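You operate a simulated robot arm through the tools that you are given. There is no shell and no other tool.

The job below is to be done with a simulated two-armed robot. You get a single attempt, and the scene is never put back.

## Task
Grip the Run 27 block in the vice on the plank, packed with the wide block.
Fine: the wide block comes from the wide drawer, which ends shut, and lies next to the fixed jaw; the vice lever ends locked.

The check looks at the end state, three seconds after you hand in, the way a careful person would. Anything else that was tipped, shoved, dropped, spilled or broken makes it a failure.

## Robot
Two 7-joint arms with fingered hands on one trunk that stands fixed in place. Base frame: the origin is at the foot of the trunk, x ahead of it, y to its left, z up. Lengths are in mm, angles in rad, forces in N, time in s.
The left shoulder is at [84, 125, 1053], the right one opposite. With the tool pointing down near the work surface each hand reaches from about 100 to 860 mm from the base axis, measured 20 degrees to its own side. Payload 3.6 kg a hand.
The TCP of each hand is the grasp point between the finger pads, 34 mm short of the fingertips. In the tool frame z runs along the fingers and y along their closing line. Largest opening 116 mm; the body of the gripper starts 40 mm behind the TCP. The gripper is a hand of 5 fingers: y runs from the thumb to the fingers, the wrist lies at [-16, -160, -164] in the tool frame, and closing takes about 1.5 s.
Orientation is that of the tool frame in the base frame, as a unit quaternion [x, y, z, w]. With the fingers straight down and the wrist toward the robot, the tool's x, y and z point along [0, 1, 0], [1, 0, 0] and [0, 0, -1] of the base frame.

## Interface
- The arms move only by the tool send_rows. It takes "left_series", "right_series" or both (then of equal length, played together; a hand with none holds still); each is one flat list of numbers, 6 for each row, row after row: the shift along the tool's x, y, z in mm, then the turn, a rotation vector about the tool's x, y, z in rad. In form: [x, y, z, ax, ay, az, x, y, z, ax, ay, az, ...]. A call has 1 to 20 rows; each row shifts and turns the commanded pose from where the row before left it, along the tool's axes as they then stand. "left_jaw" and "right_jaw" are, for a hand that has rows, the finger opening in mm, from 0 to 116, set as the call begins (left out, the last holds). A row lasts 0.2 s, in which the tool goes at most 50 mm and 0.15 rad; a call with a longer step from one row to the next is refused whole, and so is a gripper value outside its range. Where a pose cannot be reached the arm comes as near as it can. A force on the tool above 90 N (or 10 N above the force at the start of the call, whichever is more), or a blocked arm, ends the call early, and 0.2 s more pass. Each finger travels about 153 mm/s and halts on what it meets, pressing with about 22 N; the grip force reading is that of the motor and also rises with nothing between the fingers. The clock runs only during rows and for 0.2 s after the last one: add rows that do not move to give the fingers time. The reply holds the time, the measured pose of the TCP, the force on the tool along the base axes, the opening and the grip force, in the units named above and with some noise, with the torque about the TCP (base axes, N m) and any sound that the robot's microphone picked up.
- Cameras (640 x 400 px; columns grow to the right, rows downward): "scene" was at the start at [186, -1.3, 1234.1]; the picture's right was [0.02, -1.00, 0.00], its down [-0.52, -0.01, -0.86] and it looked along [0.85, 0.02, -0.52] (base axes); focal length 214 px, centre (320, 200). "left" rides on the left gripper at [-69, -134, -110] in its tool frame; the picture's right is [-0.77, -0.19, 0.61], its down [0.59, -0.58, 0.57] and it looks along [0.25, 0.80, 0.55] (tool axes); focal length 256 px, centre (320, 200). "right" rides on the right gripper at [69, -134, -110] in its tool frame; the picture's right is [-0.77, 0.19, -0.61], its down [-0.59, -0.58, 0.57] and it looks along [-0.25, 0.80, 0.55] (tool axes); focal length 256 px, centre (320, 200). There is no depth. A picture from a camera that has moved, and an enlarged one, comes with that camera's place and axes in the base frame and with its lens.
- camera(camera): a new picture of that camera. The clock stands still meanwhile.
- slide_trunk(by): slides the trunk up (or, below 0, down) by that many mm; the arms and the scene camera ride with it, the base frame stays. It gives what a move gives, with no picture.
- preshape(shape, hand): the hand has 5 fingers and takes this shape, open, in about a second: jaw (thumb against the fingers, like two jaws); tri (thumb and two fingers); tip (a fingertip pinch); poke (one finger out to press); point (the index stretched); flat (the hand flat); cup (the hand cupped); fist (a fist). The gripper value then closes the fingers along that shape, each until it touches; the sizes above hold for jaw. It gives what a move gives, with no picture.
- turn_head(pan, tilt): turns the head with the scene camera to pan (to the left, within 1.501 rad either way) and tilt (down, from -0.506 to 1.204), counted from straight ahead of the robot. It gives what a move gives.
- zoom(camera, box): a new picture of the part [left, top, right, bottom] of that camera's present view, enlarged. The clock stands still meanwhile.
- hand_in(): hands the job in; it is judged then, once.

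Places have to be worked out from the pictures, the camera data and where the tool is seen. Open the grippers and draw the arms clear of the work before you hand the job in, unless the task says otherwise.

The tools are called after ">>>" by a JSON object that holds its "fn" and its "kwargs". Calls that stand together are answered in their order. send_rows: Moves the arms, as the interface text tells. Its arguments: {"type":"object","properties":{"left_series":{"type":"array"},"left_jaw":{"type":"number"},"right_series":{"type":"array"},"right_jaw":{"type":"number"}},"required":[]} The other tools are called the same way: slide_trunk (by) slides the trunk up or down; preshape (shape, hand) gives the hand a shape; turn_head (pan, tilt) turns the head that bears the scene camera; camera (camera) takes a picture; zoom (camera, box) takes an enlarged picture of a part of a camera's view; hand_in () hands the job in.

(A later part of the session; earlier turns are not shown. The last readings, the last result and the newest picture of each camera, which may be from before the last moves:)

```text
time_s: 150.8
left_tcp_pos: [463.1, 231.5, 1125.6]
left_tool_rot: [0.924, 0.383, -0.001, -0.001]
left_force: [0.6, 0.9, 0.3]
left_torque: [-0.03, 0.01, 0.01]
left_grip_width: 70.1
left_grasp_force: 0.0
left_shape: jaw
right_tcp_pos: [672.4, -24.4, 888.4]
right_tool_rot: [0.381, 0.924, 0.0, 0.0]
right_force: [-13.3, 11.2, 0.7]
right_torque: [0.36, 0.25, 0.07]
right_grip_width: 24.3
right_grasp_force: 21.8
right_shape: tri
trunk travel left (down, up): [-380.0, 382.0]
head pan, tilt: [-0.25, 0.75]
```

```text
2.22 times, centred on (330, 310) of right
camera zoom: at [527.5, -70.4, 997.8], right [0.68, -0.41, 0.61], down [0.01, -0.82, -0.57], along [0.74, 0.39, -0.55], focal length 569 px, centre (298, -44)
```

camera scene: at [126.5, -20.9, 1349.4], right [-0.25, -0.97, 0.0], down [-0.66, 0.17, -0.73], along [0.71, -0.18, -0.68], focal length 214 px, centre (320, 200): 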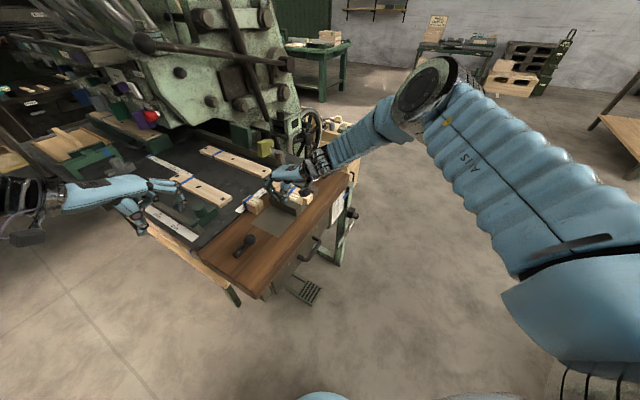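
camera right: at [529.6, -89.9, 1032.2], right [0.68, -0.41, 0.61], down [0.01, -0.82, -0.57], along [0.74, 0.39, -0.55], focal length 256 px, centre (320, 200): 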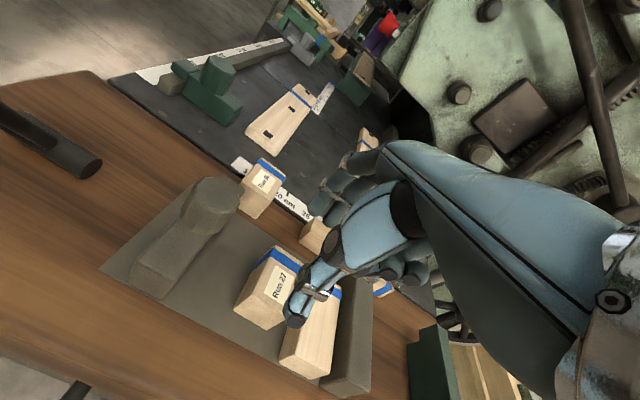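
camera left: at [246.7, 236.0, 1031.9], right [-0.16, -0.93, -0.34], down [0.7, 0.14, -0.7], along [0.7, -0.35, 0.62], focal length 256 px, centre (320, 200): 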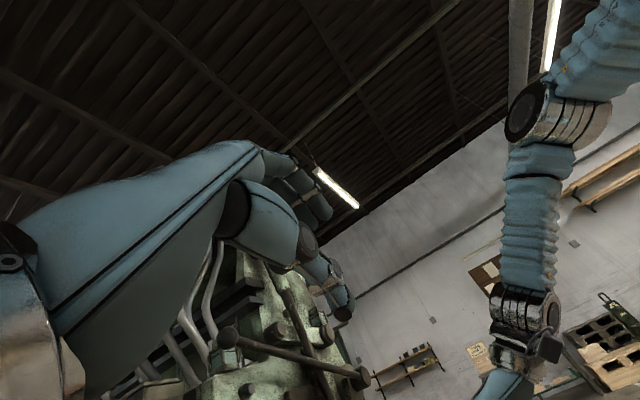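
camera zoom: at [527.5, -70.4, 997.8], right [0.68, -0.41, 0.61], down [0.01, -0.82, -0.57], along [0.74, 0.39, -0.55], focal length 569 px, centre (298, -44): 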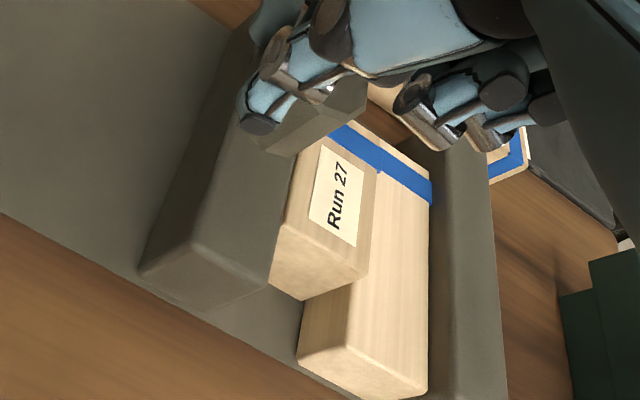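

The stack is tight. I now open the right hand fully on the knob and lift straight up, then inspect whether the jaw stayed in contact.

>>> {"fn": "send_rows", "kwargs": {"right_series": [0, 0, 0, 0, 0, 0, 0, 0, 0, 0, 0, 0, 0, 0, 0, 0, 0, 0, 0, 0, 0, 0, 0, 0], "right_jaw": 80}}

>>> {"fn": "send_rows", "kwargs": {"right_series": [0, 0, -20, 0, 0, 0, 0, 0, -25, 0, 0, 0, 0, 0, -25, 0, 0, 0]}}

>>> {"fn": "zoom", "kwargs": {"camera": "right", "box": [180, 200, 400, 400]}}

>>> {"fn": "zoom", "kwargs": {"camera": "scene", "box": [240, 160, 350, 230]}}

```text
time_s: 151.8
left_tcp_pos: [464.6, 229.5, 1126.5]
left_tool_rot: [0.924, 0.383, -0.001, -0.002]
left_force: [0.1, 0.2, -0.4]
left_torque: [0.05, -0.02, 0.0]
left_grip_width: 70.3
left_grasp_force: 0.0
left_shape: jaw
right_tcp_pos: [674.0, -27.2, 886.5]
right_tool_rot: [0.382, 0.924, 0.001, 0.0]
right_force: [0.0, 0.2, -0.1]
right_torque: [0.02, 0.01, 0.0]
right_grip_width: 79.9
right_grasp_force: 0.1
right_shape: tri
trunk travel left (down, up): [-380.0, 382.0]
head pan, tilt: [-0.25, 0.75]
```

```text
time_s: 152.6
left_tcp_pos: [462.9, 231.9, 1125.3]
left_tool_rot: [0.924, 0.383, 0.0, -0.001]
left_force: [-0.1, -0.7, 0.8]
left_torque: [-0.02, 0.03, -0.02]
left_grip_width: 70.3
left_grasp_force: 0.0
left_shape: jaw
right_tcp_pos: [671.1, -26.8, 957.3]
right_tool_rot: [0.382, 0.924, 0.0, -0.001]
right_force: [-0.5, -0.4, 0.3]
right_torque: [-0.01, 0.01, 0.01]
right_grip_width: 79.6
right_grasp_force: 0.0
right_shape: tri
trunk travel left (down, up): [-380.0, 382.0]
head pan, tilt: [-0.25, 0.75]
```

```text
2.00 times, centred on (290, 300) of right
camera zoom: at [527.8, -71.8, 1067.3], right [0.68, -0.41, 0.61], down [0.01, -0.82, -0.57], along [0.74, 0.39, -0.55], focal length 512 px, centre (380, 0)
```

zoom: 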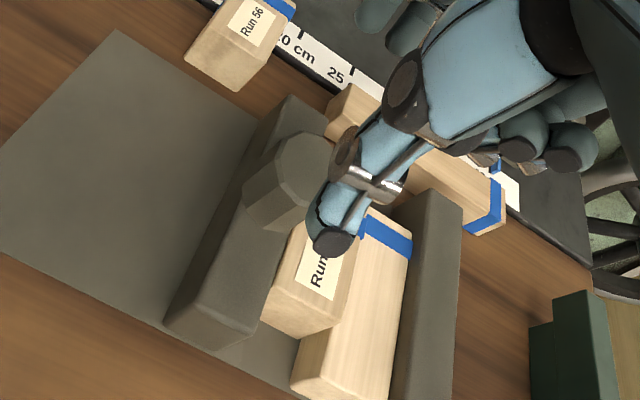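

```text
5.71 times, centred on (295, 195) of scene
camera zoom: at [127.5, -21.8, 1349.3], right [-0.25, -0.97, 0.0], down [-0.66, 0.17, -0.73], along [0.71, -0.18, -0.68], focal length 1226 px, centre (463, 229)
```

zoom: 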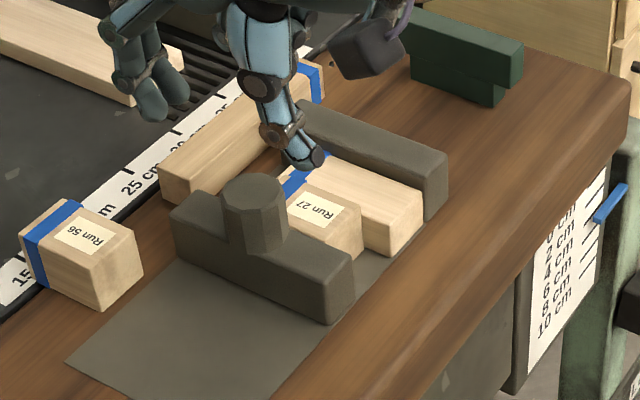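

The jaw stayed in contact with Run 27. Now the right hand: "jaw" shape, closed, moved back and across to a spot in front of the lever ball.

>>> {"fn": "preshape", "kwargs": {"shape": "jaw", "hand": "right"}}

>>> {"fn": "send_rows", "kwargs": {"right_series": [0, -33, -5, 0, 0, 0, 0, -33, -5, 0, 0, 0, 0, -34, 0, 0, 0, 0, 31, 0, 0, 0, 0, 0, 31, 0, 0, 0, 0, 0, 31, 0, 0, 0, 0, 0, 31, 0, 0, 0, 0, 0, 31, 0, 0, 0, 0, 0, 32, 0, 0, 0, 0, 0, 0, 0, 0, 0, 0, 0], "right_jaw": 0}}

>>> {"fn": "zoom", "kwargs": {"camera": "scene", "box": [160, 140, 400, 290]}}

>>> {"fn": "camera", "kwargs": {"camera": "right"}}

```text
time_s: 153.5
left_tcp_pos: [464.3, 230.1, 1125.7]
left_tool_rot: [0.924, 0.382, -0.001, -0.001]
left_force: [1.5, 0.4, 0.0]
left_torque: [0.02, 0.04, -0.02]
left_grip_width: 70.4
left_grasp_force: 0.2
left_shape: jaw
right_tcp_pos: [672.6, -26.6, 955.9]
right_tool_rot: [0.383, 0.924, 0.0, -0.001]
right_force: [0.1, 1.5, -0.1]
right_torque: [-0.01, 0.03, 0.05]
right_grip_width: 115.9
right_grasp_force: 0.0
right_shape: jaw
trunk travel left (down, up): [-380.0, 382.0]
head pan, tilt: [-0.25, 0.75]
```

```text
time_s: 155.7
left_tcp_pos: [463.3, 230.0, 1125.0]
left_tool_rot: [0.924, 0.382, 0.0, 0.0]
left_force: [-0.1, -0.1, 0.5]
left_torque: [0.02, -0.05, -0.02]
left_grip_width: 70.2
left_grasp_force: 0.0
left_shape: jaw
right_tcp_pos: [467.6, 34.2, 966.5]
right_tool_rot: [0.381, 0.924, 0.0, -0.003]
right_force: [-0.2, -0.1, -0.6]
right_torque: [-0.05, 0.01, 0.0]
right_grip_width: 2.4
right_grasp_force: 0.1
right_shape: jaw
trunk travel left (down, up): [-380.0, 382.0]
head pan, tilt: [-0.25, 0.75]
```

```text
2.67 times, centred on (280, 215) of scene
camera zoom: at [127.9, -22.4, 1349.2], right [-0.25, -0.97, 0.0], down [-0.66, 0.17, -0.73], along [0.71, -0.18, -0.68], focal length 572 px, centre (427, 160)
```

zoom: 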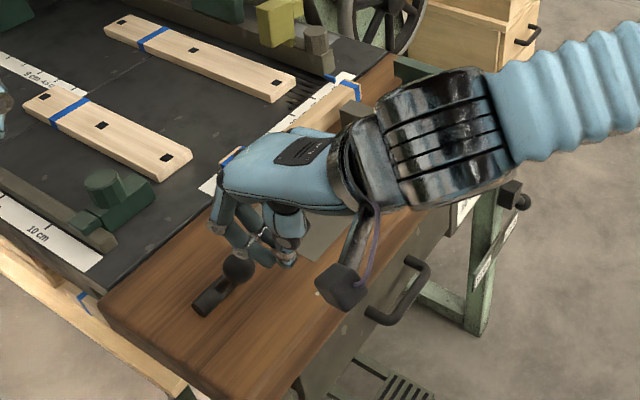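

```text
taken
camera right: at [324.1, -11.0, 1077.2], right [0.68, -0.41, 0.61], down [0.01, -0.82, -0.57], along [0.74, 0.39, -0.55], focal length 256 px, centre (320, 200)
```

right: 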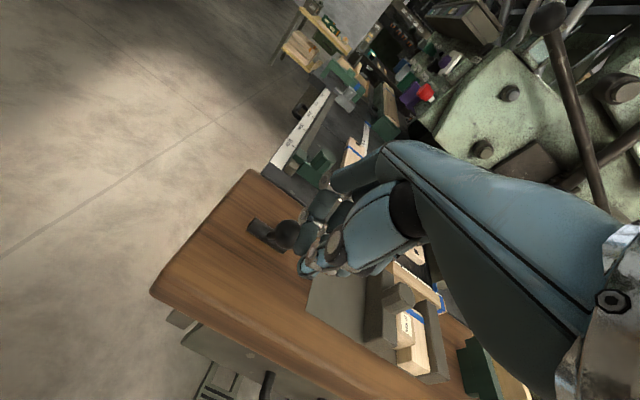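

The right arm reaches this spot without limits (p 306, q 355, z 966). I back off 20 mm and lower the closed hand to ball height.

>>> {"fn": "send_rows", "kwargs": {"right_series": [0, -20, 0, 0, 0, 0, 0, 0, 22, 0, 0, 0, 0, 0, 22, 0, 0, 0, 0, 0, 20, 0, 0, 0]}}

>>> {"fn": "zoom", "kwargs": {"camera": "scene", "box": [190, 170, 310, 270]}}

>>> {"fn": "zoom", "kwargs": {"camera": "right", "box": [160, 120, 420, 360]}}

>>> {"fn": "camera", "kwargs": {"camera": "left"}}

```text
time_s: 156.7
left_tcp_pos: [464.4, 231.3, 1125.6]
left_tool_rot: [0.924, 0.383, 0.0, -0.001]
left_force: [-0.2, 0.1, 0.0]
left_torque: [0.0, 0.01, 0.0]
left_grip_width: 70.1
left_grasp_force: 0.1
left_shape: jaw
right_tcp_pos: [456.2, 20.4, 904.1]
right_tool_rot: [0.382, 0.924, 0.001, -0.002]
right_force: [0.2, 0.9, 0.0]
right_torque: [-0.01, -0.01, -0.02]
right_grip_width: 2.5
right_grasp_force: 0.1
right_shape: jaw
trunk travel left (down, up): [-380.0, 382.0]
head pan, tilt: [-0.25, 0.75]
```

```text
4.00 times, centred on (250, 220) of scene
camera zoom: at [128.2, -22.1, 1349.2], right [-0.25, -0.97, 0.0], down [-0.66, 0.17, -0.73], along [0.71, -0.18, -0.68], focal length 858 px, centre (600, 120)
```

zoom: 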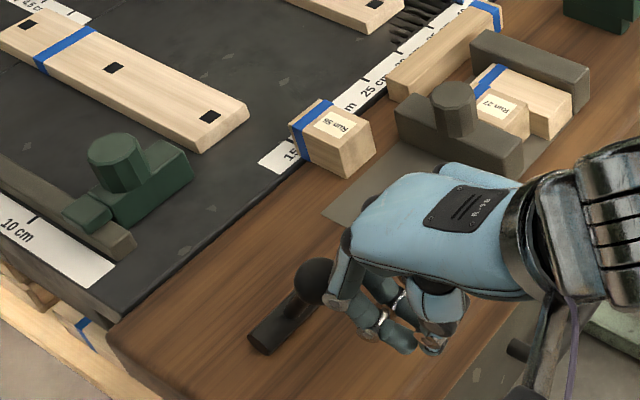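

```text
1.67 times, centred on (290, 240) of right
camera zoom: at [311.4, -25.5, 1013.4], right [0.68, -0.41, 0.61], down [0.01, -0.82, -0.57], along [0.74, 0.39, -0.55], focal length 427 px, centre (370, 133)
```

zoom: 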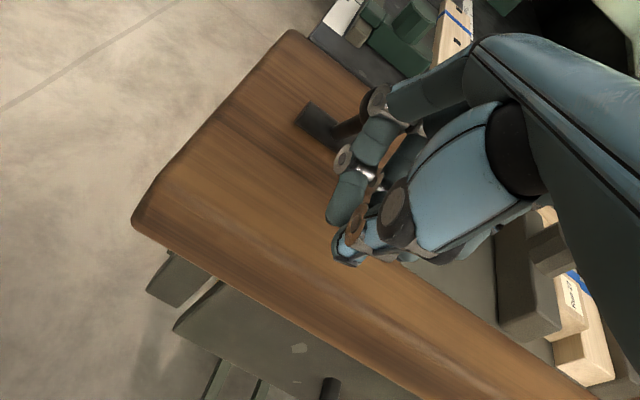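

```text
taken
camera left: at [321.9, 276.6, 1235.5], right [-0.68, -0.41, -0.61], down [0.01, 0.83, -0.56], along [0.74, -0.39, -0.56], focal length 256 px, centre (320, 200)
```

left: 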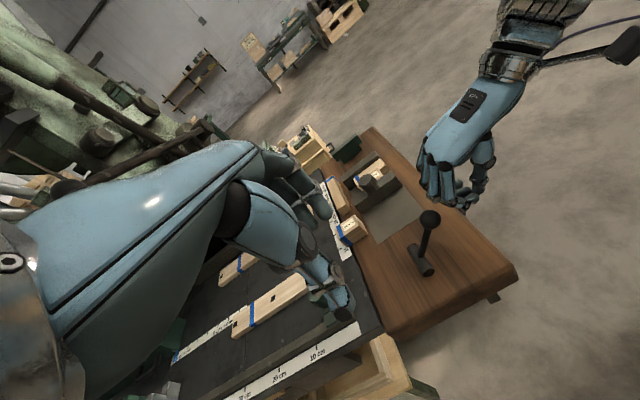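

The closed knuckles are right in front of the ball. I zoom the left camera to judge height and gap before pushing.

>>> {"fn": "zoom", "kwargs": {"camera": "left", "box": [370, 110, 540, 300]}}

```text
2.11 times, centred on (455, 205) of left
camera zoom: at [321.9, 276.6, 1235.5], right [-0.68, -0.41, -0.61], down [0.01, 0.83, -0.56], along [0.74, -0.39, -0.56], focal length 539 px, centre (36, 190)
```

zoom: 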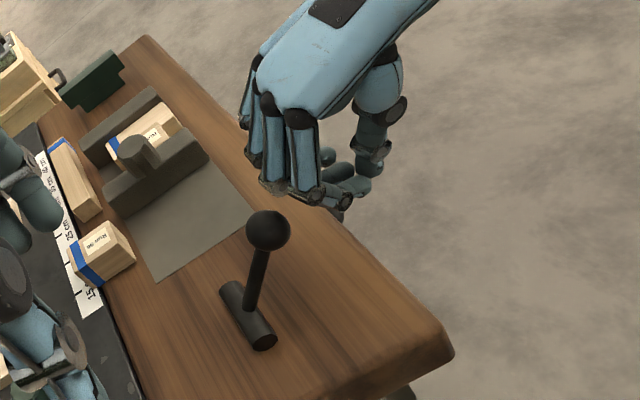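

From the left view the curled knuckle bottoms are about 30 mm above the ball, so I lower the right hand another 58 mm (still ~50 mm above the plank).

>>> {"fn": "send_rows", "kwargs": {"right_series": [0, 0, 20, 0, 0, 0, 0, 0, 20, 0, 0, 0, 0, 0, 18, 0, 0, 0]}}

>>> {"fn": "zoom", "kwargs": {"camera": "left", "box": [370, 110, 540, 300]}}

>>> {"fn": "zoom", "kwargs": {"camera": "scene", "box": [190, 170, 310, 270]}}

```text
time_s: 157.5
left_tcp_pos: [463.6, 230.4, 1126.7]
left_tool_rot: [0.924, 0.383, 0.0, -0.002]
left_force: [0.4, 0.2, -0.1]
left_torque: [0.0, -0.02, 0.0]
left_grip_width: 70.0
left_grasp_force: 0.0
left_shape: jaw
right_tcp_pos: [455.9, 19.5, 845.5]
right_tool_rot: [0.382, 0.924, 0.0, -0.001]
right_force: [-1.1, 0.0, 0.0]
right_torque: [-0.01, 0.0, -0.01]
right_grip_width: 2.7
right_grasp_force: 0.0
right_shape: jaw
trunk travel left (down, up): [-380.0, 382.0]
head pan, tilt: [-0.25, 0.75]
```

```text
2.11 times, centred on (455, 205) of left
camera zoom: at [321.8, 276.5, 1235.5], right [-0.68, -0.41, -0.61], down [0.01, 0.83, -0.56], along [0.74, -0.39, -0.56], focal length 539 px, centre (36, 190)
```

zoom: 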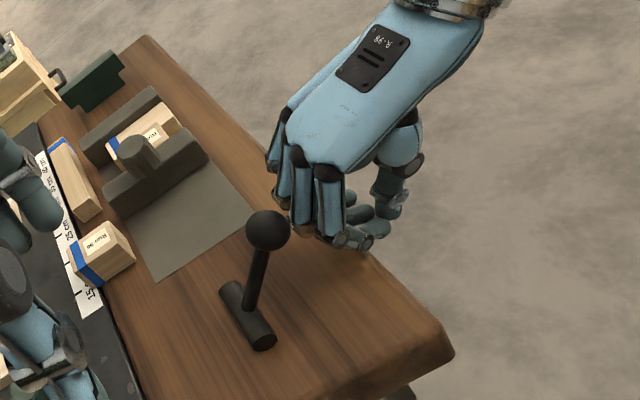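

```text
4.00 times, centred on (250, 220) of scene
camera zoom: at [128.0, -22.3, 1349.2], right [-0.25, -0.97, 0.0], down [-0.66, 0.17, -0.73], along [0.71, -0.18, -0.68], focal length 858 px, centre (600, 120)
```

zoom: 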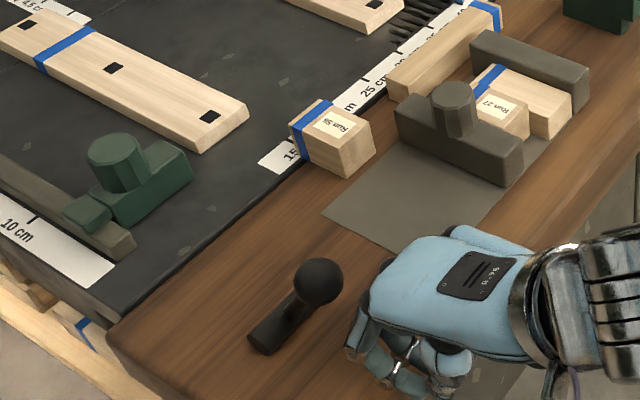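

The finger segments are at ball height, just a few millimetres in front of it. I push along +e2 by 30 mm in small steps.

>>> {"fn": "send_rows", "kwargs": {"right_series": [0, 5, 0, 0, 0, 0, 0, 5, 0, 0, 0, 0, 0, 5, 0, 0, 0, 0, 0, 5, 0, 0, 0, 0, 0, 5, 0, 0, 0, 0, 0, 5, 0, 0, 0, 0]}}

>>> {"fn": "zoom", "kwargs": {"camera": "left", "box": [370, 110, 540, 300]}}

```text
time_s: 158.9
left_tcp_pos: [463.8, 230.0, 1125.6]
left_tool_rot: [0.924, 0.383, -0.001, -0.001]
left_force: [0.7, -0.7, -0.8]
left_torque: [0.02, -0.02, 0.03]
left_grip_width: 70.1
left_grasp_force: 0.0
left_shape: jaw
right_tcp_pos: [477.2, 41.7, 845.3]
right_tool_rot: [0.382, 0.924, 0.001, 0.0]
right_force: [-0.3, -2.1, -0.6]
right_torque: [0.06, -0.06, -0.02]
right_grip_width: 0.0
right_grasp_force: 0.1
right_shape: jaw
trunk travel left (down, up): [-380.0, 382.0]
head pan, tilt: [-0.25, 0.75]
```

```text
2.11 times, centred on (455, 205) of left
camera zoom: at [321.5, 276.6, 1235.6], right [-0.68, -0.41, -0.61], down [0.01, 0.83, -0.56], along [0.74, -0.39, -0.56], focal length 539 px, centre (36, 190)
```

zoom: 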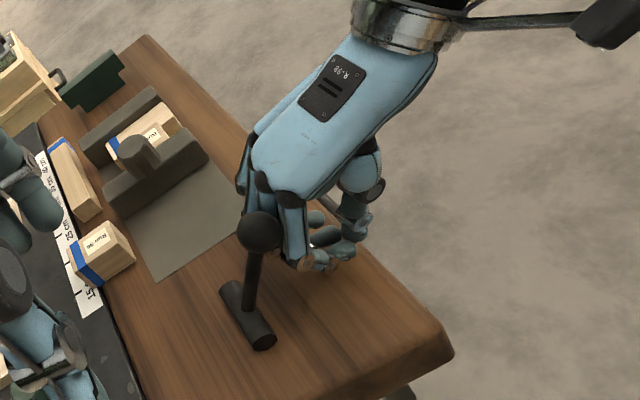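

The lever is swinging with the push at very low force. Continuing another 40 mm.

>>> {"fn": "send_rows", "kwargs": {"right_series": [0, 5, 0, 0, 0, 0, 0, 5, 0, 0, 0, 0, 0, 5, 0, 0, 0, 0, 0, 5, 0, 0, 0, 0, 0, 5, 0, 0, 0, 0, 0, 5, 0, 0, 0, 0, 0, 5, 0, 0, 0, 0, 0, 5, 0, 0, 0, 0]}}

>>> {"fn": "zoom", "kwargs": {"camera": "left", "box": [370, 110, 540, 300]}}

>>> {"fn": "zoom", "kwargs": {"camera": "scene", "box": [190, 150, 330, 260]}}

```text
time_s: 160.7
left_tcp_pos: [463.4, 230.8, 1125.2]
left_tool_rot: [0.924, 0.382, -0.001, -0.001]
left_force: [-0.3, -1.0, -0.2]
left_torque: [0.01, -0.01, -0.03]
left_grip_width: 70.3
left_grasp_force: 0.0
left_shape: jaw
right_tcp_pos: [505.9, 69.7, 845.5]
right_tool_rot: [0.381, 0.924, 0.0, -0.001]
right_force: [-1.4, -1.4, 0.3]
right_torque: [0.06, -0.06, 0.0]
right_grip_width: 0.1
right_grasp_force: 0.0
right_shape: jaw
trunk travel left (down, up): [-380.0, 382.0]
head pan, tilt: [-0.25, 0.75]
```

```text
2.11 times, centred on (455, 205) of left
camera zoom: at [321.6, 276.5, 1235.6], right [-0.68, -0.41, -0.61], down [0.01, 0.83, -0.56], along [0.74, -0.39, -0.56], focal length 539 px, centre (36, 190)
```

zoom: 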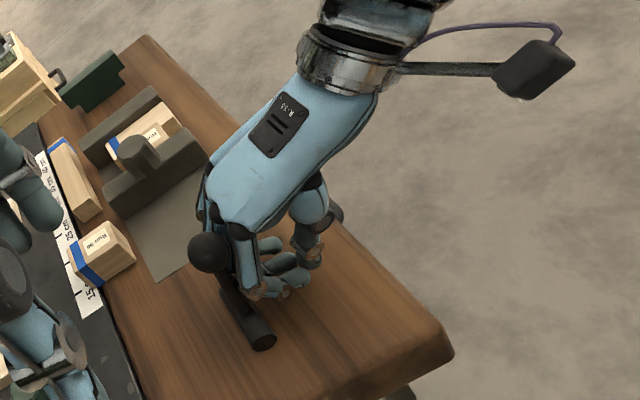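

```text
3.64 times, centred on (260, 205) of scene
camera zoom: at [127.6, -22.3, 1349.2], right [-0.25, -0.97, 0.0], down [-0.66, 0.17, -0.73], along [0.71, -0.18, -0.68], focal length 780 px, centre (538, 182)
```

zoom: 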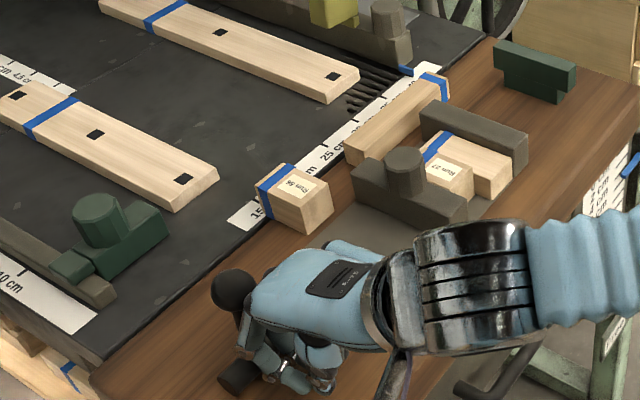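

The lever is about vertical now, still ~2 N. Continuing another 40 mm with attention to any rise in force.

>>> {"fn": "send_rows", "kwargs": {"right_series": [0, 5, 0, 0, 0, 0, 0, 5, 0, 0, 0, 0, 0, 5, 0, 0, 0, 0, 0, 5, 0, 0, 0, 0, 0, 5, 0, 0, 0, 0, 0, 5, 0, 0, 0, 0, 0, 5, 0, 0, 0, 0, 0, 5, 0, 0, 0, 0]}}

>>> {"fn": "zoom", "kwargs": {"camera": "left", "box": [340, 110, 540, 310]}}

>>> {"fn": "zoom", "kwargs": {"camera": "scene", "box": [190, 150, 330, 260]}}

```text
time_s: 162.5
left_tcp_pos: [461.6, 230.3, 1126.4]
left_tool_rot: [0.924, 0.382, 0.0, -0.001]
left_force: [0.0, -0.1, -0.1]
left_torque: [-0.03, -0.01, 0.0]
left_grip_width: 70.3
left_grasp_force: 0.0
left_shape: jaw
right_tcp_pos: [531.7, 97.7, 845.5]
right_tool_rot: [0.382, 0.924, 0.001, -0.001]
right_force: [-16.6, -11.1, 3.1]
right_torque: [-0.15, 0.37, 0.06]
right_grip_width: 0.1
right_grasp_force: 0.1
right_shape: jaw
trunk travel left (down, up): [-380.0, 382.0]
head pan, tilt: [-0.25, 0.75]
```

```text
2.00 times, centred on (440, 210) of left
camera zoom: at [319.6, 275.6, 1236.4], right [-0.68, -0.41, -0.61], down [0.01, 0.83, -0.56], along [0.74, -0.39, -0.55], focal length 512 px, centre (80, 180)
```

zoom: 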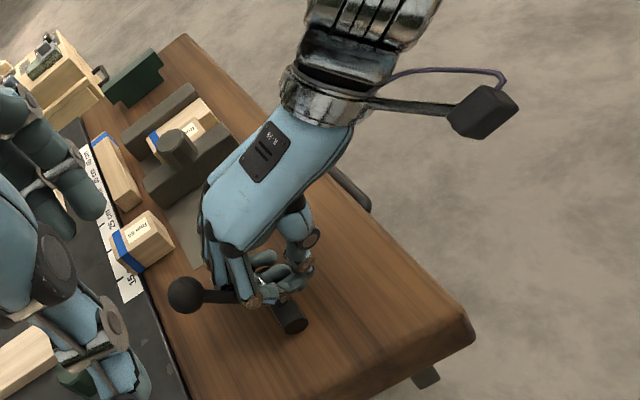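

```text
3.64 times, centred on (260, 205) of scene
camera zoom: at [125.2, -23.5, 1349.5], right [-0.25, -0.97, 0.0], down [-0.66, 0.17, -0.73], along [0.71, -0.18, -0.68], focal length 780 px, centre (538, 182)
```

zoom: 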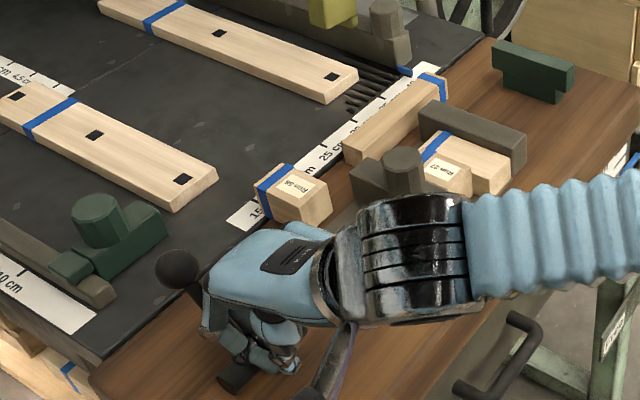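

The force jumped to ~20 N with the ball now at p 305, q 517, z 886 (≈+30° to the back) — it looks like the far stop. I ease off and check whether the lever stays there.

>>> {"fn": "send_rows", "kwargs": {"right_series": [0, 2, 0, 0, 0, 0]}}

>>> {"fn": "send_rows", "kwargs": {"right_series": [0, -5, 0, 0, 0, 0, 0, -10, 0, 0, 0, 0, 0, -10, 0, 0, 0, 0]}}

>>> {"fn": "zoom", "kwargs": {"camera": "left", "box": [340, 110, 540, 310]}}

>>> {"fn": "zoom", "kwargs": {"camera": "scene", "box": [190, 150, 330, 260]}}

```text
time_s: 162.9
left_tcp_pos: [460.3, 228.0, 1126.5]
left_tool_rot: [0.924, 0.383, 0.001, -0.001]
left_force: [0.3, 0.6, -0.6]
left_torque: [0.0, 0.0, 0.0]
left_grip_width: 70.1
left_grasp_force: 0.1
left_shape: jaw
right_tcp_pos: [530.8, 98.3, 846.5]
right_tool_rot: [0.382, 0.924, 0.001, -0.001]
right_force: [-20.8, -14.7, 4.6]
right_torque: [-0.05, 0.52, 0.21]
right_grip_width: 2.6
right_grasp_force: 0.1
right_shape: jaw
trunk travel left (down, up): [-380.0, 382.0]
head pan, tilt: [-0.25, 0.75]
```

```text
time_s: 163.7
left_tcp_pos: [462.8, 231.6, 1125.7]
left_tool_rot: [0.924, 0.382, 0.0, -0.001]
left_force: [0.0, 0.4, 0.3]
left_torque: [-0.01, -0.02, -0.04]
left_grip_width: 70.1
left_grasp_force: 0.1
left_shape: jaw
right_tcp_pos: [518.5, 81.0, 845.4]
right_tool_rot: [0.383, 0.924, 0.001, 0.0]
right_force: [-0.8, 0.7, -0.7]
right_torque: [0.04, 0.04, 0.0]
right_grip_width: 2.7
right_grasp_force: 0.1
right_shape: jaw
trunk travel left (down, up): [-380.0, 382.0]
head pan, tilt: [-0.25, 0.75]
```

```text
2.00 times, centred on (440, 210) of left
camera zoom: at [321.8, 276.2, 1235.6], right [-0.68, -0.41, -0.61], down [0.01, 0.83, -0.56], along [0.74, -0.39, -0.56], focal length 512 px, centre (80, 180)
```

zoom: 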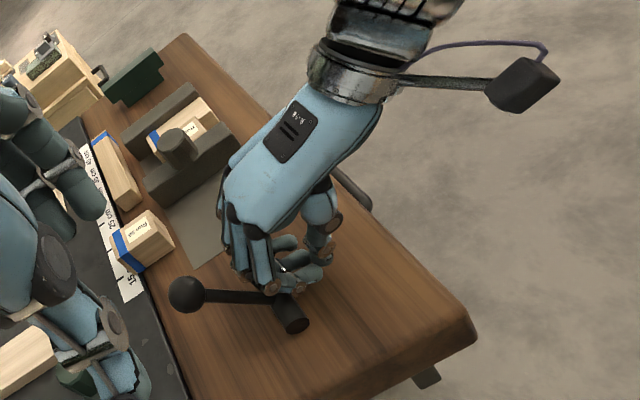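

```text
3.64 times, centred on (260, 205) of scene
camera zoom: at [127.7, -22.3, 1349.2], right [-0.25, -0.97, 0.0], down [-0.66, 0.17, -0.73], along [0.71, -0.18, -0.68], focal length 780 px, centre (538, 182)
```

zoom: 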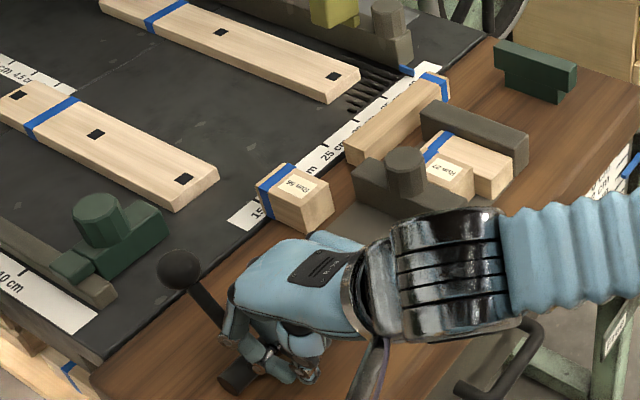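

The lever stays in the back position. I withdraw the right hand backward and up, then go to inspect the vice closely from above.

>>> {"fn": "send_rows", "kwargs": {"right_series": [0, -25, 0, 0, 0, 0, 0, -25, -10, 0, 0, 0, 0, -10, -40, 0, 0, 0, 0, 0, -45, 0, 0, 0, 0, 0, -25, 0, 0, 0]}}

>>> {"fn": "zoom", "kwargs": {"camera": "scene", "box": [180, 150, 360, 270]}}

>>> {"fn": "zoom", "kwargs": {"camera": "left", "box": [340, 110, 500, 310]}}

```text
time_s: 164.9
left_tcp_pos: [463.5, 230.6, 1126.1]
left_tool_rot: [0.923, 0.384, 0.0, -0.001]
left_force: [-0.9, -0.6, 0.2]
left_torque: [-0.01, 0.01, 0.0]
left_grip_width: 70.5
left_grasp_force: 0.0
left_shape: jaw
right_tcp_pos: [476.1, 39.5, 965.6]
right_tool_rot: [0.382, 0.924, 0.001, -0.002]
right_force: [-0.7, -0.7, -0.4]
right_torque: [0.01, 0.01, 0.01]
right_grip_width: 0.0
right_grasp_force: 0.0
right_shape: jaw
trunk travel left (down, up): [-380.0, 382.0]
head pan, tilt: [-0.25, 0.75]
```

```text
3.33 times, centred on (270, 210) of scene
camera zoom: at [127.8, -22.3, 1349.2], right [-0.25, -0.97, 0.0], down [-0.66, 0.17, -0.73], along [0.71, -0.18, -0.68], focal length 715 px, centre (487, 167)
```

zoom: 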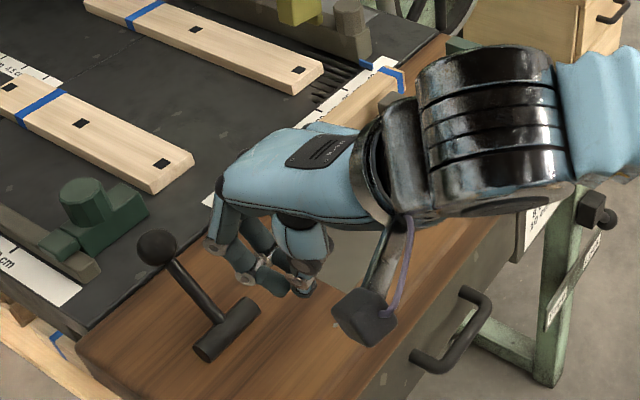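

```text
2.00 times, centred on (420, 210) of left
camera zoom: at [321.5, 276.6, 1235.6], right [-0.68, -0.41, -0.61], down [0.01, 0.83, -0.56], along [0.74, -0.39, -0.56], focal length 512 px, centre (120, 180)
```

zoom: 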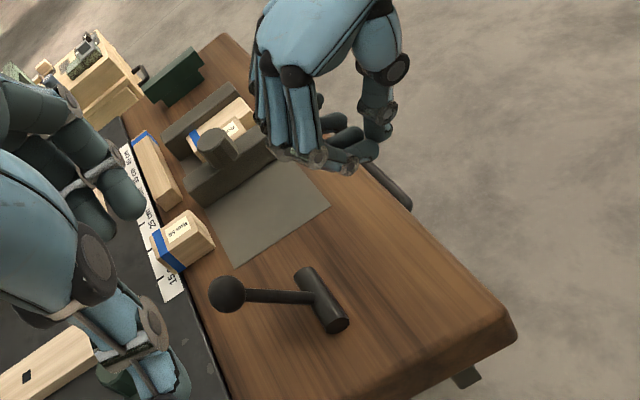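

The lever now rests mirror-symmetric at the back stop (≈+32°, from −35°). I inspect the vice stack for gaps with zooms.

>>> {"fn": "zoom", "kwargs": {"camera": "left", "box": [395, 145, 465, 215]}}

>>> {"fn": "send_rows", "kwargs": {"right_series": [0, -40, 0, 0, 0, 0, 0, -40, 0, 0, 0, 0, -30, -20, 0, 0, 0, 0, -40, 0, 0, 0, 0, 0, -40, 0, 0, 0, 0, 0]}}

>>> {"fn": "camera", "kwargs": {"camera": "scene"}}

>>> {"fn": "zoom", "kwargs": {"camera": "scene", "box": [260, 160, 340, 220]}}

>>> {"fn": "camera", "kwargs": {"camera": "right"}}

```text
5.71 times, centred on (430, 180) of left
camera zoom: at [321.5, 276.6, 1235.6], right [-0.68, -0.41, -0.61], down [0.01, 0.83, -0.56], along [0.74, -0.39, -0.56], focal length 1463 px, centre (-309, 314)
```

zoom: 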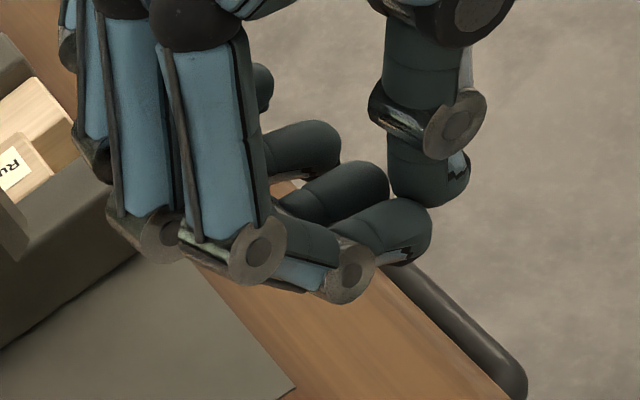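

```text
time_s: 166.1
left_tcp_pos: [463.7, 231.3, 1126.5]
left_tool_rot: [0.924, 0.383, -0.001, -0.001]
left_force: [-0.1, -0.2, 0.0]
left_torque: [-0.02, 0.02, -0.03]
left_grip_width: 70.2
left_grasp_force: 0.0
left_shape: jaw
right_tcp_pos: [483.5, -108.5, 965.1]
right_tool_rot: [0.381, 0.925, 0.001, 0.0]
right_force: [-0.6, -0.2, -0.3]
right_torque: [-0.03, 0.01, -0.02]
right_grip_width: 0.0
right_grasp_force: 0.1
right_shape: jaw
trunk travel left (down, up): [-380.0, 382.0]
head pan, tilt: [-0.25, 0.75]
```

```text
taken
camera scene: at [128.0, -23.1, 1349.2], right [-0.25, -0.97, 0.0], down [-0.66, 0.17, -0.73], along [0.71, -0.18, -0.68], focal length 214 px, centre (320, 200)
```

scene: 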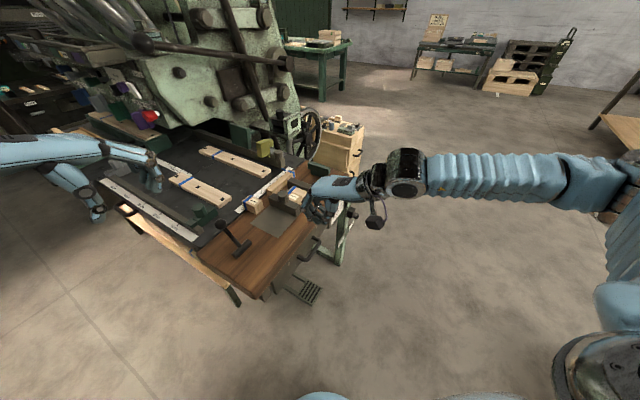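

```text
6.67 times, centred on (300, 190) of scene
camera zoom: at [128.0, -23.1, 1349.2], right [-0.25, -0.97, 0.0], down [-0.66, 0.17, -0.73], along [0.71, -0.18, -0.68], focal length 1430 px, centre (453, 267)
```

zoom: 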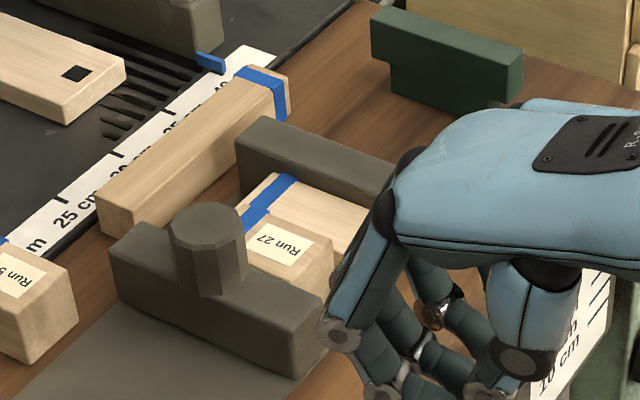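

```text
taken
camera right: at [338.8, -154.8, 1075.1], right [0.68, -0.41, 0.61], down [0.01, -0.82, -0.57], along [0.74, 0.39, -0.55], focal length 256 px, centre (320, 200)
```

right: 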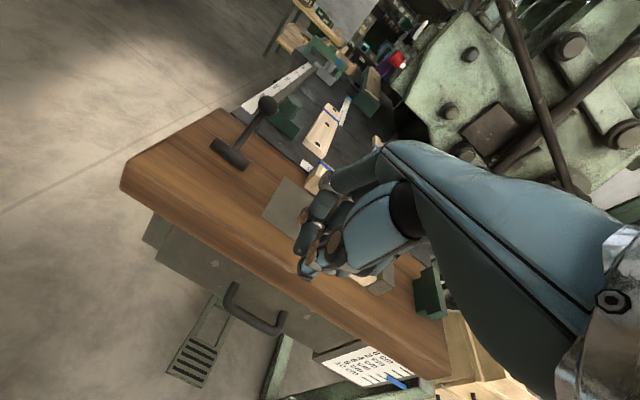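

The stack looks closed from here. I move the right hand away and raise the trunk to look down into the vice gap.

>>> {"fn": "send_rows", "kwargs": {"right_series": [-20, -40, 0, 0, 0, 0, -20, -40, 0, 0, 0, 0, -20, -30, 0, 0, 0, 0]}}

>>> {"fn": "slide_trunk", "kwargs": {"by": 250}}

>>> {"fn": "turn_head", "kwargs": {"pan": -0.1, "tilt": 0.85}}

>>> {"fn": "camera", "kwargs": {"camera": "scene"}}

>>> {"fn": "zoom", "kwargs": {"camera": "scene", "box": [260, 130, 380, 220]}}

```text
time_s: 166.9
left_tcp_pos: [463.0, 227.2, 1124.8]
left_tool_rot: [0.924, 0.382, 0.0, 0.0]
left_force: [-0.2, -0.5, 0.2]
left_torque: [0.0, -0.02, 0.01]
left_grip_width: 70.1
left_grasp_force: 0.1
left_shape: jaw
right_tcp_pos: [458.9, -183.6, 966.8]
right_tool_rot: [0.377, 0.926, 0.005, -0.001]
right_force: [-0.9, -0.2, -0.8]
right_torque: [0.03, -0.03, 0.01]
right_grip_width: 0.0
right_grasp_force: 0.1
right_shape: jaw
right hand out of reach, approached as far as the arm can: row 2, 3
trunk travel left (down, up): [-380.0, 382.0]
head pan, tilt: [-0.25, 0.75]
stopped in row 3 (right hand): the arm was blocked; the commanded pose is now the measured one
```

```text
time_s: 167.3
left_tcp_pos: [463.5, 226.7, 1127.2]
left_tool_rot: [0.924, 0.382, -0.002, -0.002]
left_force: [-0.6, 0.4, 1.1]
left_torque: [-0.01, -0.03, 0.01]
left_grip_width: 70.1
left_grasp_force: 0.1
left_shape: jaw
right_tcp_pos: [458.4, -182.4, 968.0]
right_tool_rot: [0.377, 0.926, 0.004, -0.001]
right_force: [-0.8, -0.3, 0.1]
right_torque: [0.01, 0.02, 0.03]
right_grip_width: 2.5
right_grasp_force: 0.1
right_shape: jaw
trunk travel left (down, up): [-382.0, 381.0]
head pan, tilt: [-0.25, 0.75]
stopped: the arm was blocked; the commanded pose is now the measured one
```

```text
time_s: 168.0
left_tcp_pos: [463.9, 227.0, 1127.3]
left_tool_rot: [0.924, 0.383, 0.0, 0.0]
left_force: [-0.2, 0.0, -1.1]
left_torque: [0.02, -0.04, 0.01]
left_grip_width: 70.1
left_grasp_force: 0.1
left_shape: jaw
right_tcp_pos: [458.7, -183.4, 967.4]
right_tool_rot: [0.377, 0.926, 0.004, -0.001]
right_force: [0.7, 0.6, -0.3]
right_torque: [-0.01, -0.03, -0.02]
right_grip_width: 0.2
right_grasp_force: 0.0
right_shape: jaw
trunk travel left (down, up): [-382.0, 381.0]
head pan, tilt: [-0.099, 0.85]
```

```text
taken
camera scene: at [124.9, -9.8, 1342.8], right [-0.1, -0.99, 0.0], down [-0.75, 0.07, -0.66], along [0.66, -0.07, -0.75], focal length 214 px, centre (320, 200)
```

scene: 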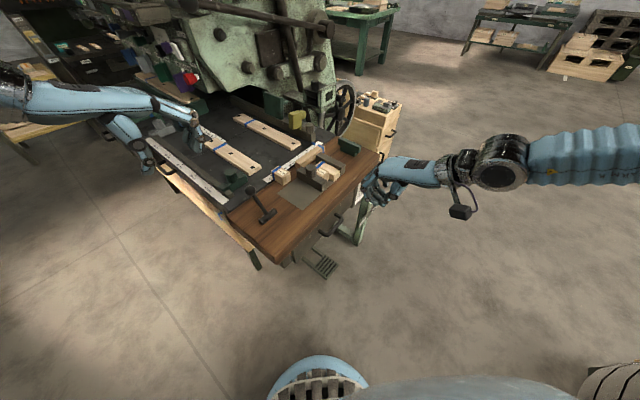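

```text
4.44 times, centred on (320, 175) of scene
camera zoom: at [124.9, -9.8, 1342.8], right [-0.1, -0.99, 0.0], down [-0.75, 0.07, -0.66], along [0.66, -0.07, -0.75], focal length 953 px, centre (320, 311)
```

zoom: 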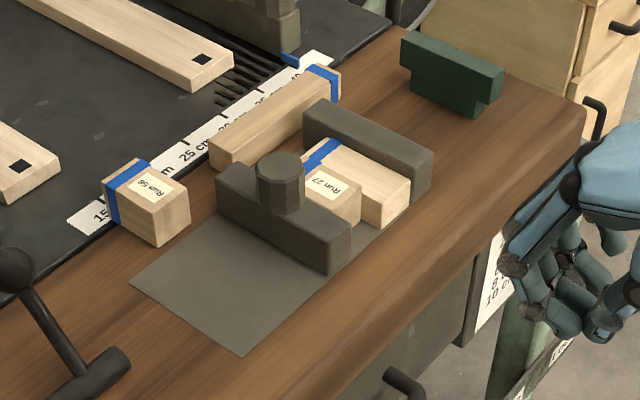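

The right arm reported "blocked" in that folded pose. I lower it 80 mm in the free space in front of the plank, which was a comfortable pose before.

>>> {"fn": "send_rows", "kwargs": {"right_series": [0, 5, 20, 0, 0, 0, 0, 5, 25, 0, 0, 0, 0, 5, 25, 0, 0, 0, 0, 0, 20, 0, 0, 0]}}

>>> {"fn": "slide_trunk", "kwargs": {"by": 150}}

>>> {"fn": "camera", "kwargs": {"camera": "scene"}}

>>> {"fn": "zoom", "kwargs": {"camera": "scene", "box": [270, 160, 370, 235]}}

```text
time_s: 169.0
left_tcp_pos: [463.4, 227.8, 1127.7]
left_tool_rot: [0.924, 0.382, -0.001, -0.001]
left_force: [0.0, 0.3, -0.4]
left_torque: [0.0, 0.02, 0.02]
left_grip_width: 70.3
left_grasp_force: 0.1
left_shape: jaw
right_tcp_pos: [469.5, -170.5, 875.6]
right_tool_rot: [0.378, 0.926, 0.003, -0.001]
right_force: [0.1, -0.2, 0.0]
right_torque: [-0.01, 0.0, 0.0]
right_grip_width: 2.8
right_grasp_force: 0.1
right_shape: jaw
trunk travel left (down, up): [-382.0, 381.0]
head pan, tilt: [-0.099, 0.85]
```

```text
time_s: 170.7
left_tcp_pos: [462.9, 228.6, 1276.5]
left_tool_rot: [0.924, 0.383, -0.002, -0.001]
left_force: [0.2, 0.6, 0.3]
left_torque: [-0.01, 0.0, -0.01]
left_grip_width: 70.3
left_grasp_force: 0.1
left_shape: jaw
right_tcp_pos: [469.0, -171.4, 1026.7]
right_tool_rot: [0.377, 0.926, 0.005, -0.001]
right_force: [0.3, -0.4, 0.1]
right_torque: [0.02, 0.0, 0.02]
right_grip_width: 0.3
right_grasp_force: 0.1
right_shape: jaw
trunk travel left (down, up): [-532.0, 231.0]
head pan, tilt: [-0.099, 0.85]
```

```text
taken
camera scene: at [96.3, -9.8, 1493.8], right [-0.1, -1.0, 0.0], down [-0.75, 0.07, -0.66], along [0.66, -0.07, -0.75], focal length 214 px, centre (320, 200)
```

scene: 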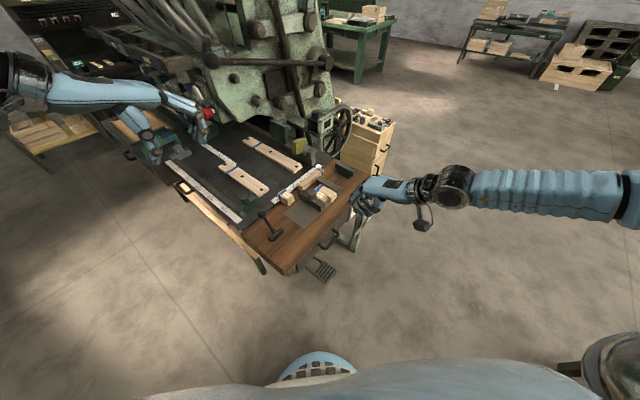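

```text
5.33 times, centred on (320, 198) of scene
camera zoom: at [96.3, -9.8, 1493.8], right [-0.1, -1.0, 0.0], down [-0.75, 0.07, -0.66], along [0.66, -0.07, -0.75], focal length 1144 px, centre (320, 213)
```

zoom: 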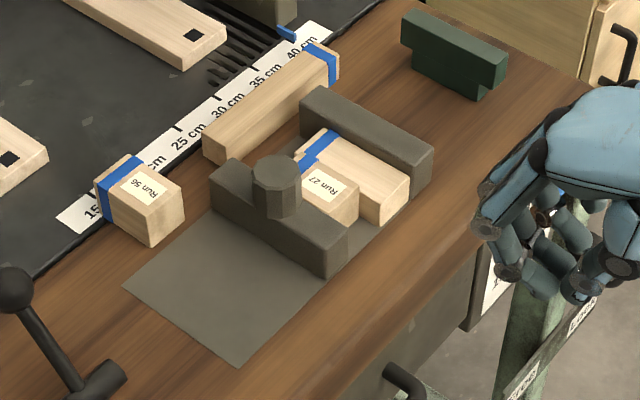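

From above, all parts are in place. To confirm the lever really locks the jaw, I'll grip the knob again and tug very gently. First trunk back down 150 and the right hand to "tri".

>>> {"fn": "slide_trunk", "kwargs": {"by": -150}}

>>> {"fn": "preshape", "kwargs": {"shape": "tri", "hand": "right"}}

>>> {"fn": "send_rows", "kwargs": {"right_series": [0, 0, -8, 0, 0, 0.01, -10, 36, -4, 0, 0, 0, -10, 36, -4, 0, 0, 0, -10, 36, -4, 0, 0, 0, -11, 36, -4, 0, 0, 0, 0, 0, -35, 0, 0, 0, 0, 0, -35, 0, 0, 0], "right_jaw": 80}}

>>> {"fn": "zoom", "kwargs": {"camera": "scene", "box": [240, 120, 420, 240]}}

```text
time_s: 172.5
left_tcp_pos: [463.7, 227.1, 1127.1]
left_tool_rot: [0.924, 0.382, 0.0, -0.001]
left_force: [0.4, -0.1, 0.1]
left_torque: [-0.02, 0.0, 0.0]
left_grip_width: 70.3
left_grasp_force: 0.0
left_shape: jaw
right_tcp_pos: [468.1, -171.4, 877.4]
right_tool_rot: [0.377, 0.926, 0.004, -0.001]
right_force: [1.0, -0.2, 0.1]
right_torque: [0.0, 0.0, 0.0]
right_grip_width: 0.0
right_grasp_force: 0.1
right_shape: jaw
trunk travel left (down, up): [-382.0, 381.0]
head pan, tilt: [-0.099, 0.85]
```

```text
time_s: 173.4
left_tcp_pos: [463.2, 227.8, 1127.2]
left_tool_rot: [0.924, 0.382, 0.0, 0.0]
left_force: [-0.5, 0.8, 0.3]
left_torque: [-0.04, 0.04, 0.02]
left_grip_width: 70.1
left_grasp_force: 0.1
left_shape: jaw
right_tcp_pos: [469.2, -171.4, 876.6]
right_tool_rot: [0.376, 0.927, 0.004, -0.001]
right_force: [-0.4, 0.0, -0.7]
right_torque: [-0.02, 0.02, 0.03]
right_grip_width: 115.8
right_grasp_force: 0.0
right_shape: tri
trunk travel left (down, up): [-382.0, 381.0]
head pan, tilt: [-0.099, 0.85]
```

```text
time_s: 175.0
left_tcp_pos: [463.3, 233.7, 1125.7]
left_tool_rot: [0.924, 0.384, -0.002, 0.001]
left_force: [0.3, 0.4, -0.7]
left_torque: [-0.04, 0.02, 0.01]
left_grip_width: 70.1
left_grasp_force: 0.0
left_shape: jaw
right_tcp_pos: [600.7, -78.0, 956.6]
right_tool_rot: [0.379, 0.925, 0.01, 0.002]
right_force: [0.5, 2.1, 1.0]
right_torque: [-0.1, 0.04, 0.0]
right_grip_width: 80.2
right_grasp_force: 0.0
right_shape: tri
right hand out of reach, approached as far as the arm can: row 7
trunk travel left (down, up): [-382.0, 381.0]
head pan, tilt: [-0.099, 0.85]
```

```text
3.33 times, centred on (330, 180) of scene
camera zoom: at [125.9, -3.4, 1342.7], right [-0.1, -1.0, 0.0], down [-0.75, 0.07, -0.66], along [0.66, -0.07, -0.75], focal length 715 px, centre (287, 267)
```

zoom: 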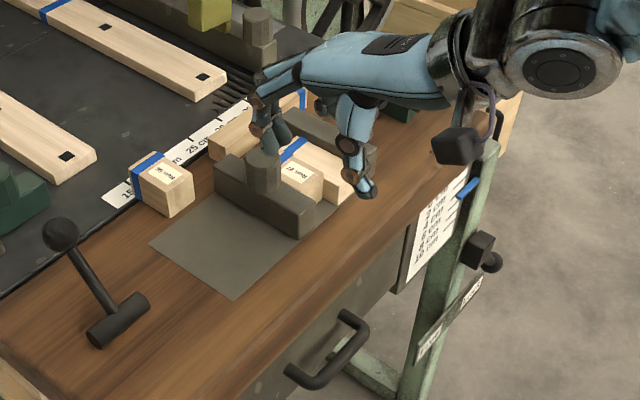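

Now forward over the knob (target p≈496, q≈455), still at safe height.

>>> {"fn": "send_rows", "kwargs": {"right_series": [-4, 22, 4, 0, 0, 0, -4, 21, 4, 0, 0, 0, -4, 21, 4, 0, 0, 0, -4, 21, 4, 0, 0, 0, 0, 0, 10, 0, 0, 0]}}

>>> {"fn": "zoom", "kwargs": {"camera": "right", "box": [180, 180, 400, 400]}}

>>> {"fn": "zoom", "kwargs": {"camera": "scene", "box": [250, 130, 370, 220]}}

```text
time_s: 176.2
left_tcp_pos: [464.9, 225.6, 1126.2]
left_tool_rot: [0.924, 0.382, 0.0, -0.001]
left_force: [0.2, 0.3, 0.1]
left_torque: [0.07, 0.03, -0.01]
left_grip_width: 70.3
left_grasp_force: 0.0
left_shape: jaw
right_tcp_pos: [670.0, -52.4, 946.7]
right_tool_rot: [0.382, 0.924, 0.005, -0.002]
right_force: [0.4, 0.1, 0.5]
right_torque: [0.03, 0.0, -0.02]
right_grip_width: 80.1
right_grasp_force: 0.1
right_shape: tri
trunk travel left (down, up): [-382.0, 381.0]
head pan, tilt: [-0.099, 0.85]
```

```text
1.82 times, centred on (290, 290) of right
camera zoom: at [525.9, -97.8, 1056.1], right [0.68, -0.42, 0.61], down [0.01, -0.82, -0.57], along [0.74, 0.39, -0.55], focal length 465 px, centre (374, 36)
```

zoom: 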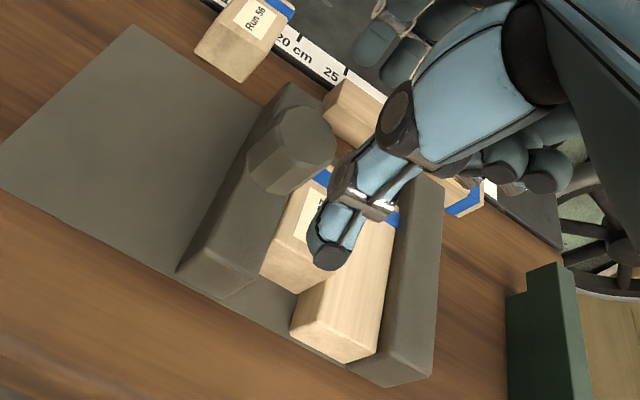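

```text
4.44 times, centred on (310, 175) of scene
camera zoom: at [124.8, -10.5, 1342.8], right [-0.1, -0.99, 0.0], down [-0.75, 0.08, -0.66], along [0.66, -0.07, -0.75], focal length 953 px, centre (364, 311)
```

zoom: 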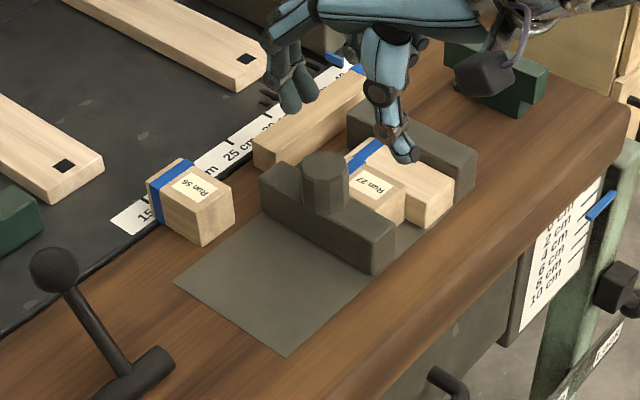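

Slightly right of the knob; I correct 15 mm left and 18 mm forward and descend onto it.

>>> {"fn": "send_rows", "kwargs": {"right_series": [8, 9, 0, 0, 0, 0, 8, 9, 0, 0, 0, 0, 0, 0, 0, -0.01, 0, 0, 0, 0, 20, 0, 0, 0, 0, 0, 20, 0, 0, 0, 0, 0, 12, 0, 0, 0, 0, 0, 7, 0, 0, 0]}}

>>> {"fn": "zoom", "kwargs": {"camera": "right", "box": [180, 180, 400, 400]}}

```text
time_s: 177.8
left_tcp_pos: [464.4, 227.1, 1128.1]
left_tool_rot: [0.924, 0.383, -0.001, -0.001]
left_force: [0.2, -0.2, -0.8]
left_torque: [0.04, 0.0, 0.02]
left_grip_width: 70.0
left_grasp_force: 0.1
left_shape: jaw
right_tcp_pos: [672.2, -26.2, 887.1]
right_tool_rot: [0.381, 0.925, 0.009, 0.0]
right_force: [-0.1, -0.7, 0.4]
right_torque: [0.01, 0.02, 0.01]
right_grip_width: 79.8
right_grasp_force: 0.2
right_shape: tri
trunk travel left (down, up): [-382.0, 381.0]
head pan, tilt: [-0.099, 0.85]
```

```text
1.82 times, centred on (290, 290) of right
camera zoom: at [527.0, -72.0, 995.0], right [0.67, -0.42, 0.61], down [0.02, -0.82, -0.58], along [0.74, 0.4, -0.54], focal length 465 px, centre (374, 36)
```

zoom: 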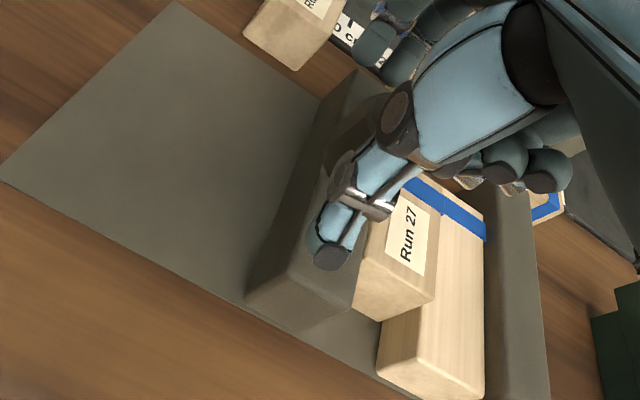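

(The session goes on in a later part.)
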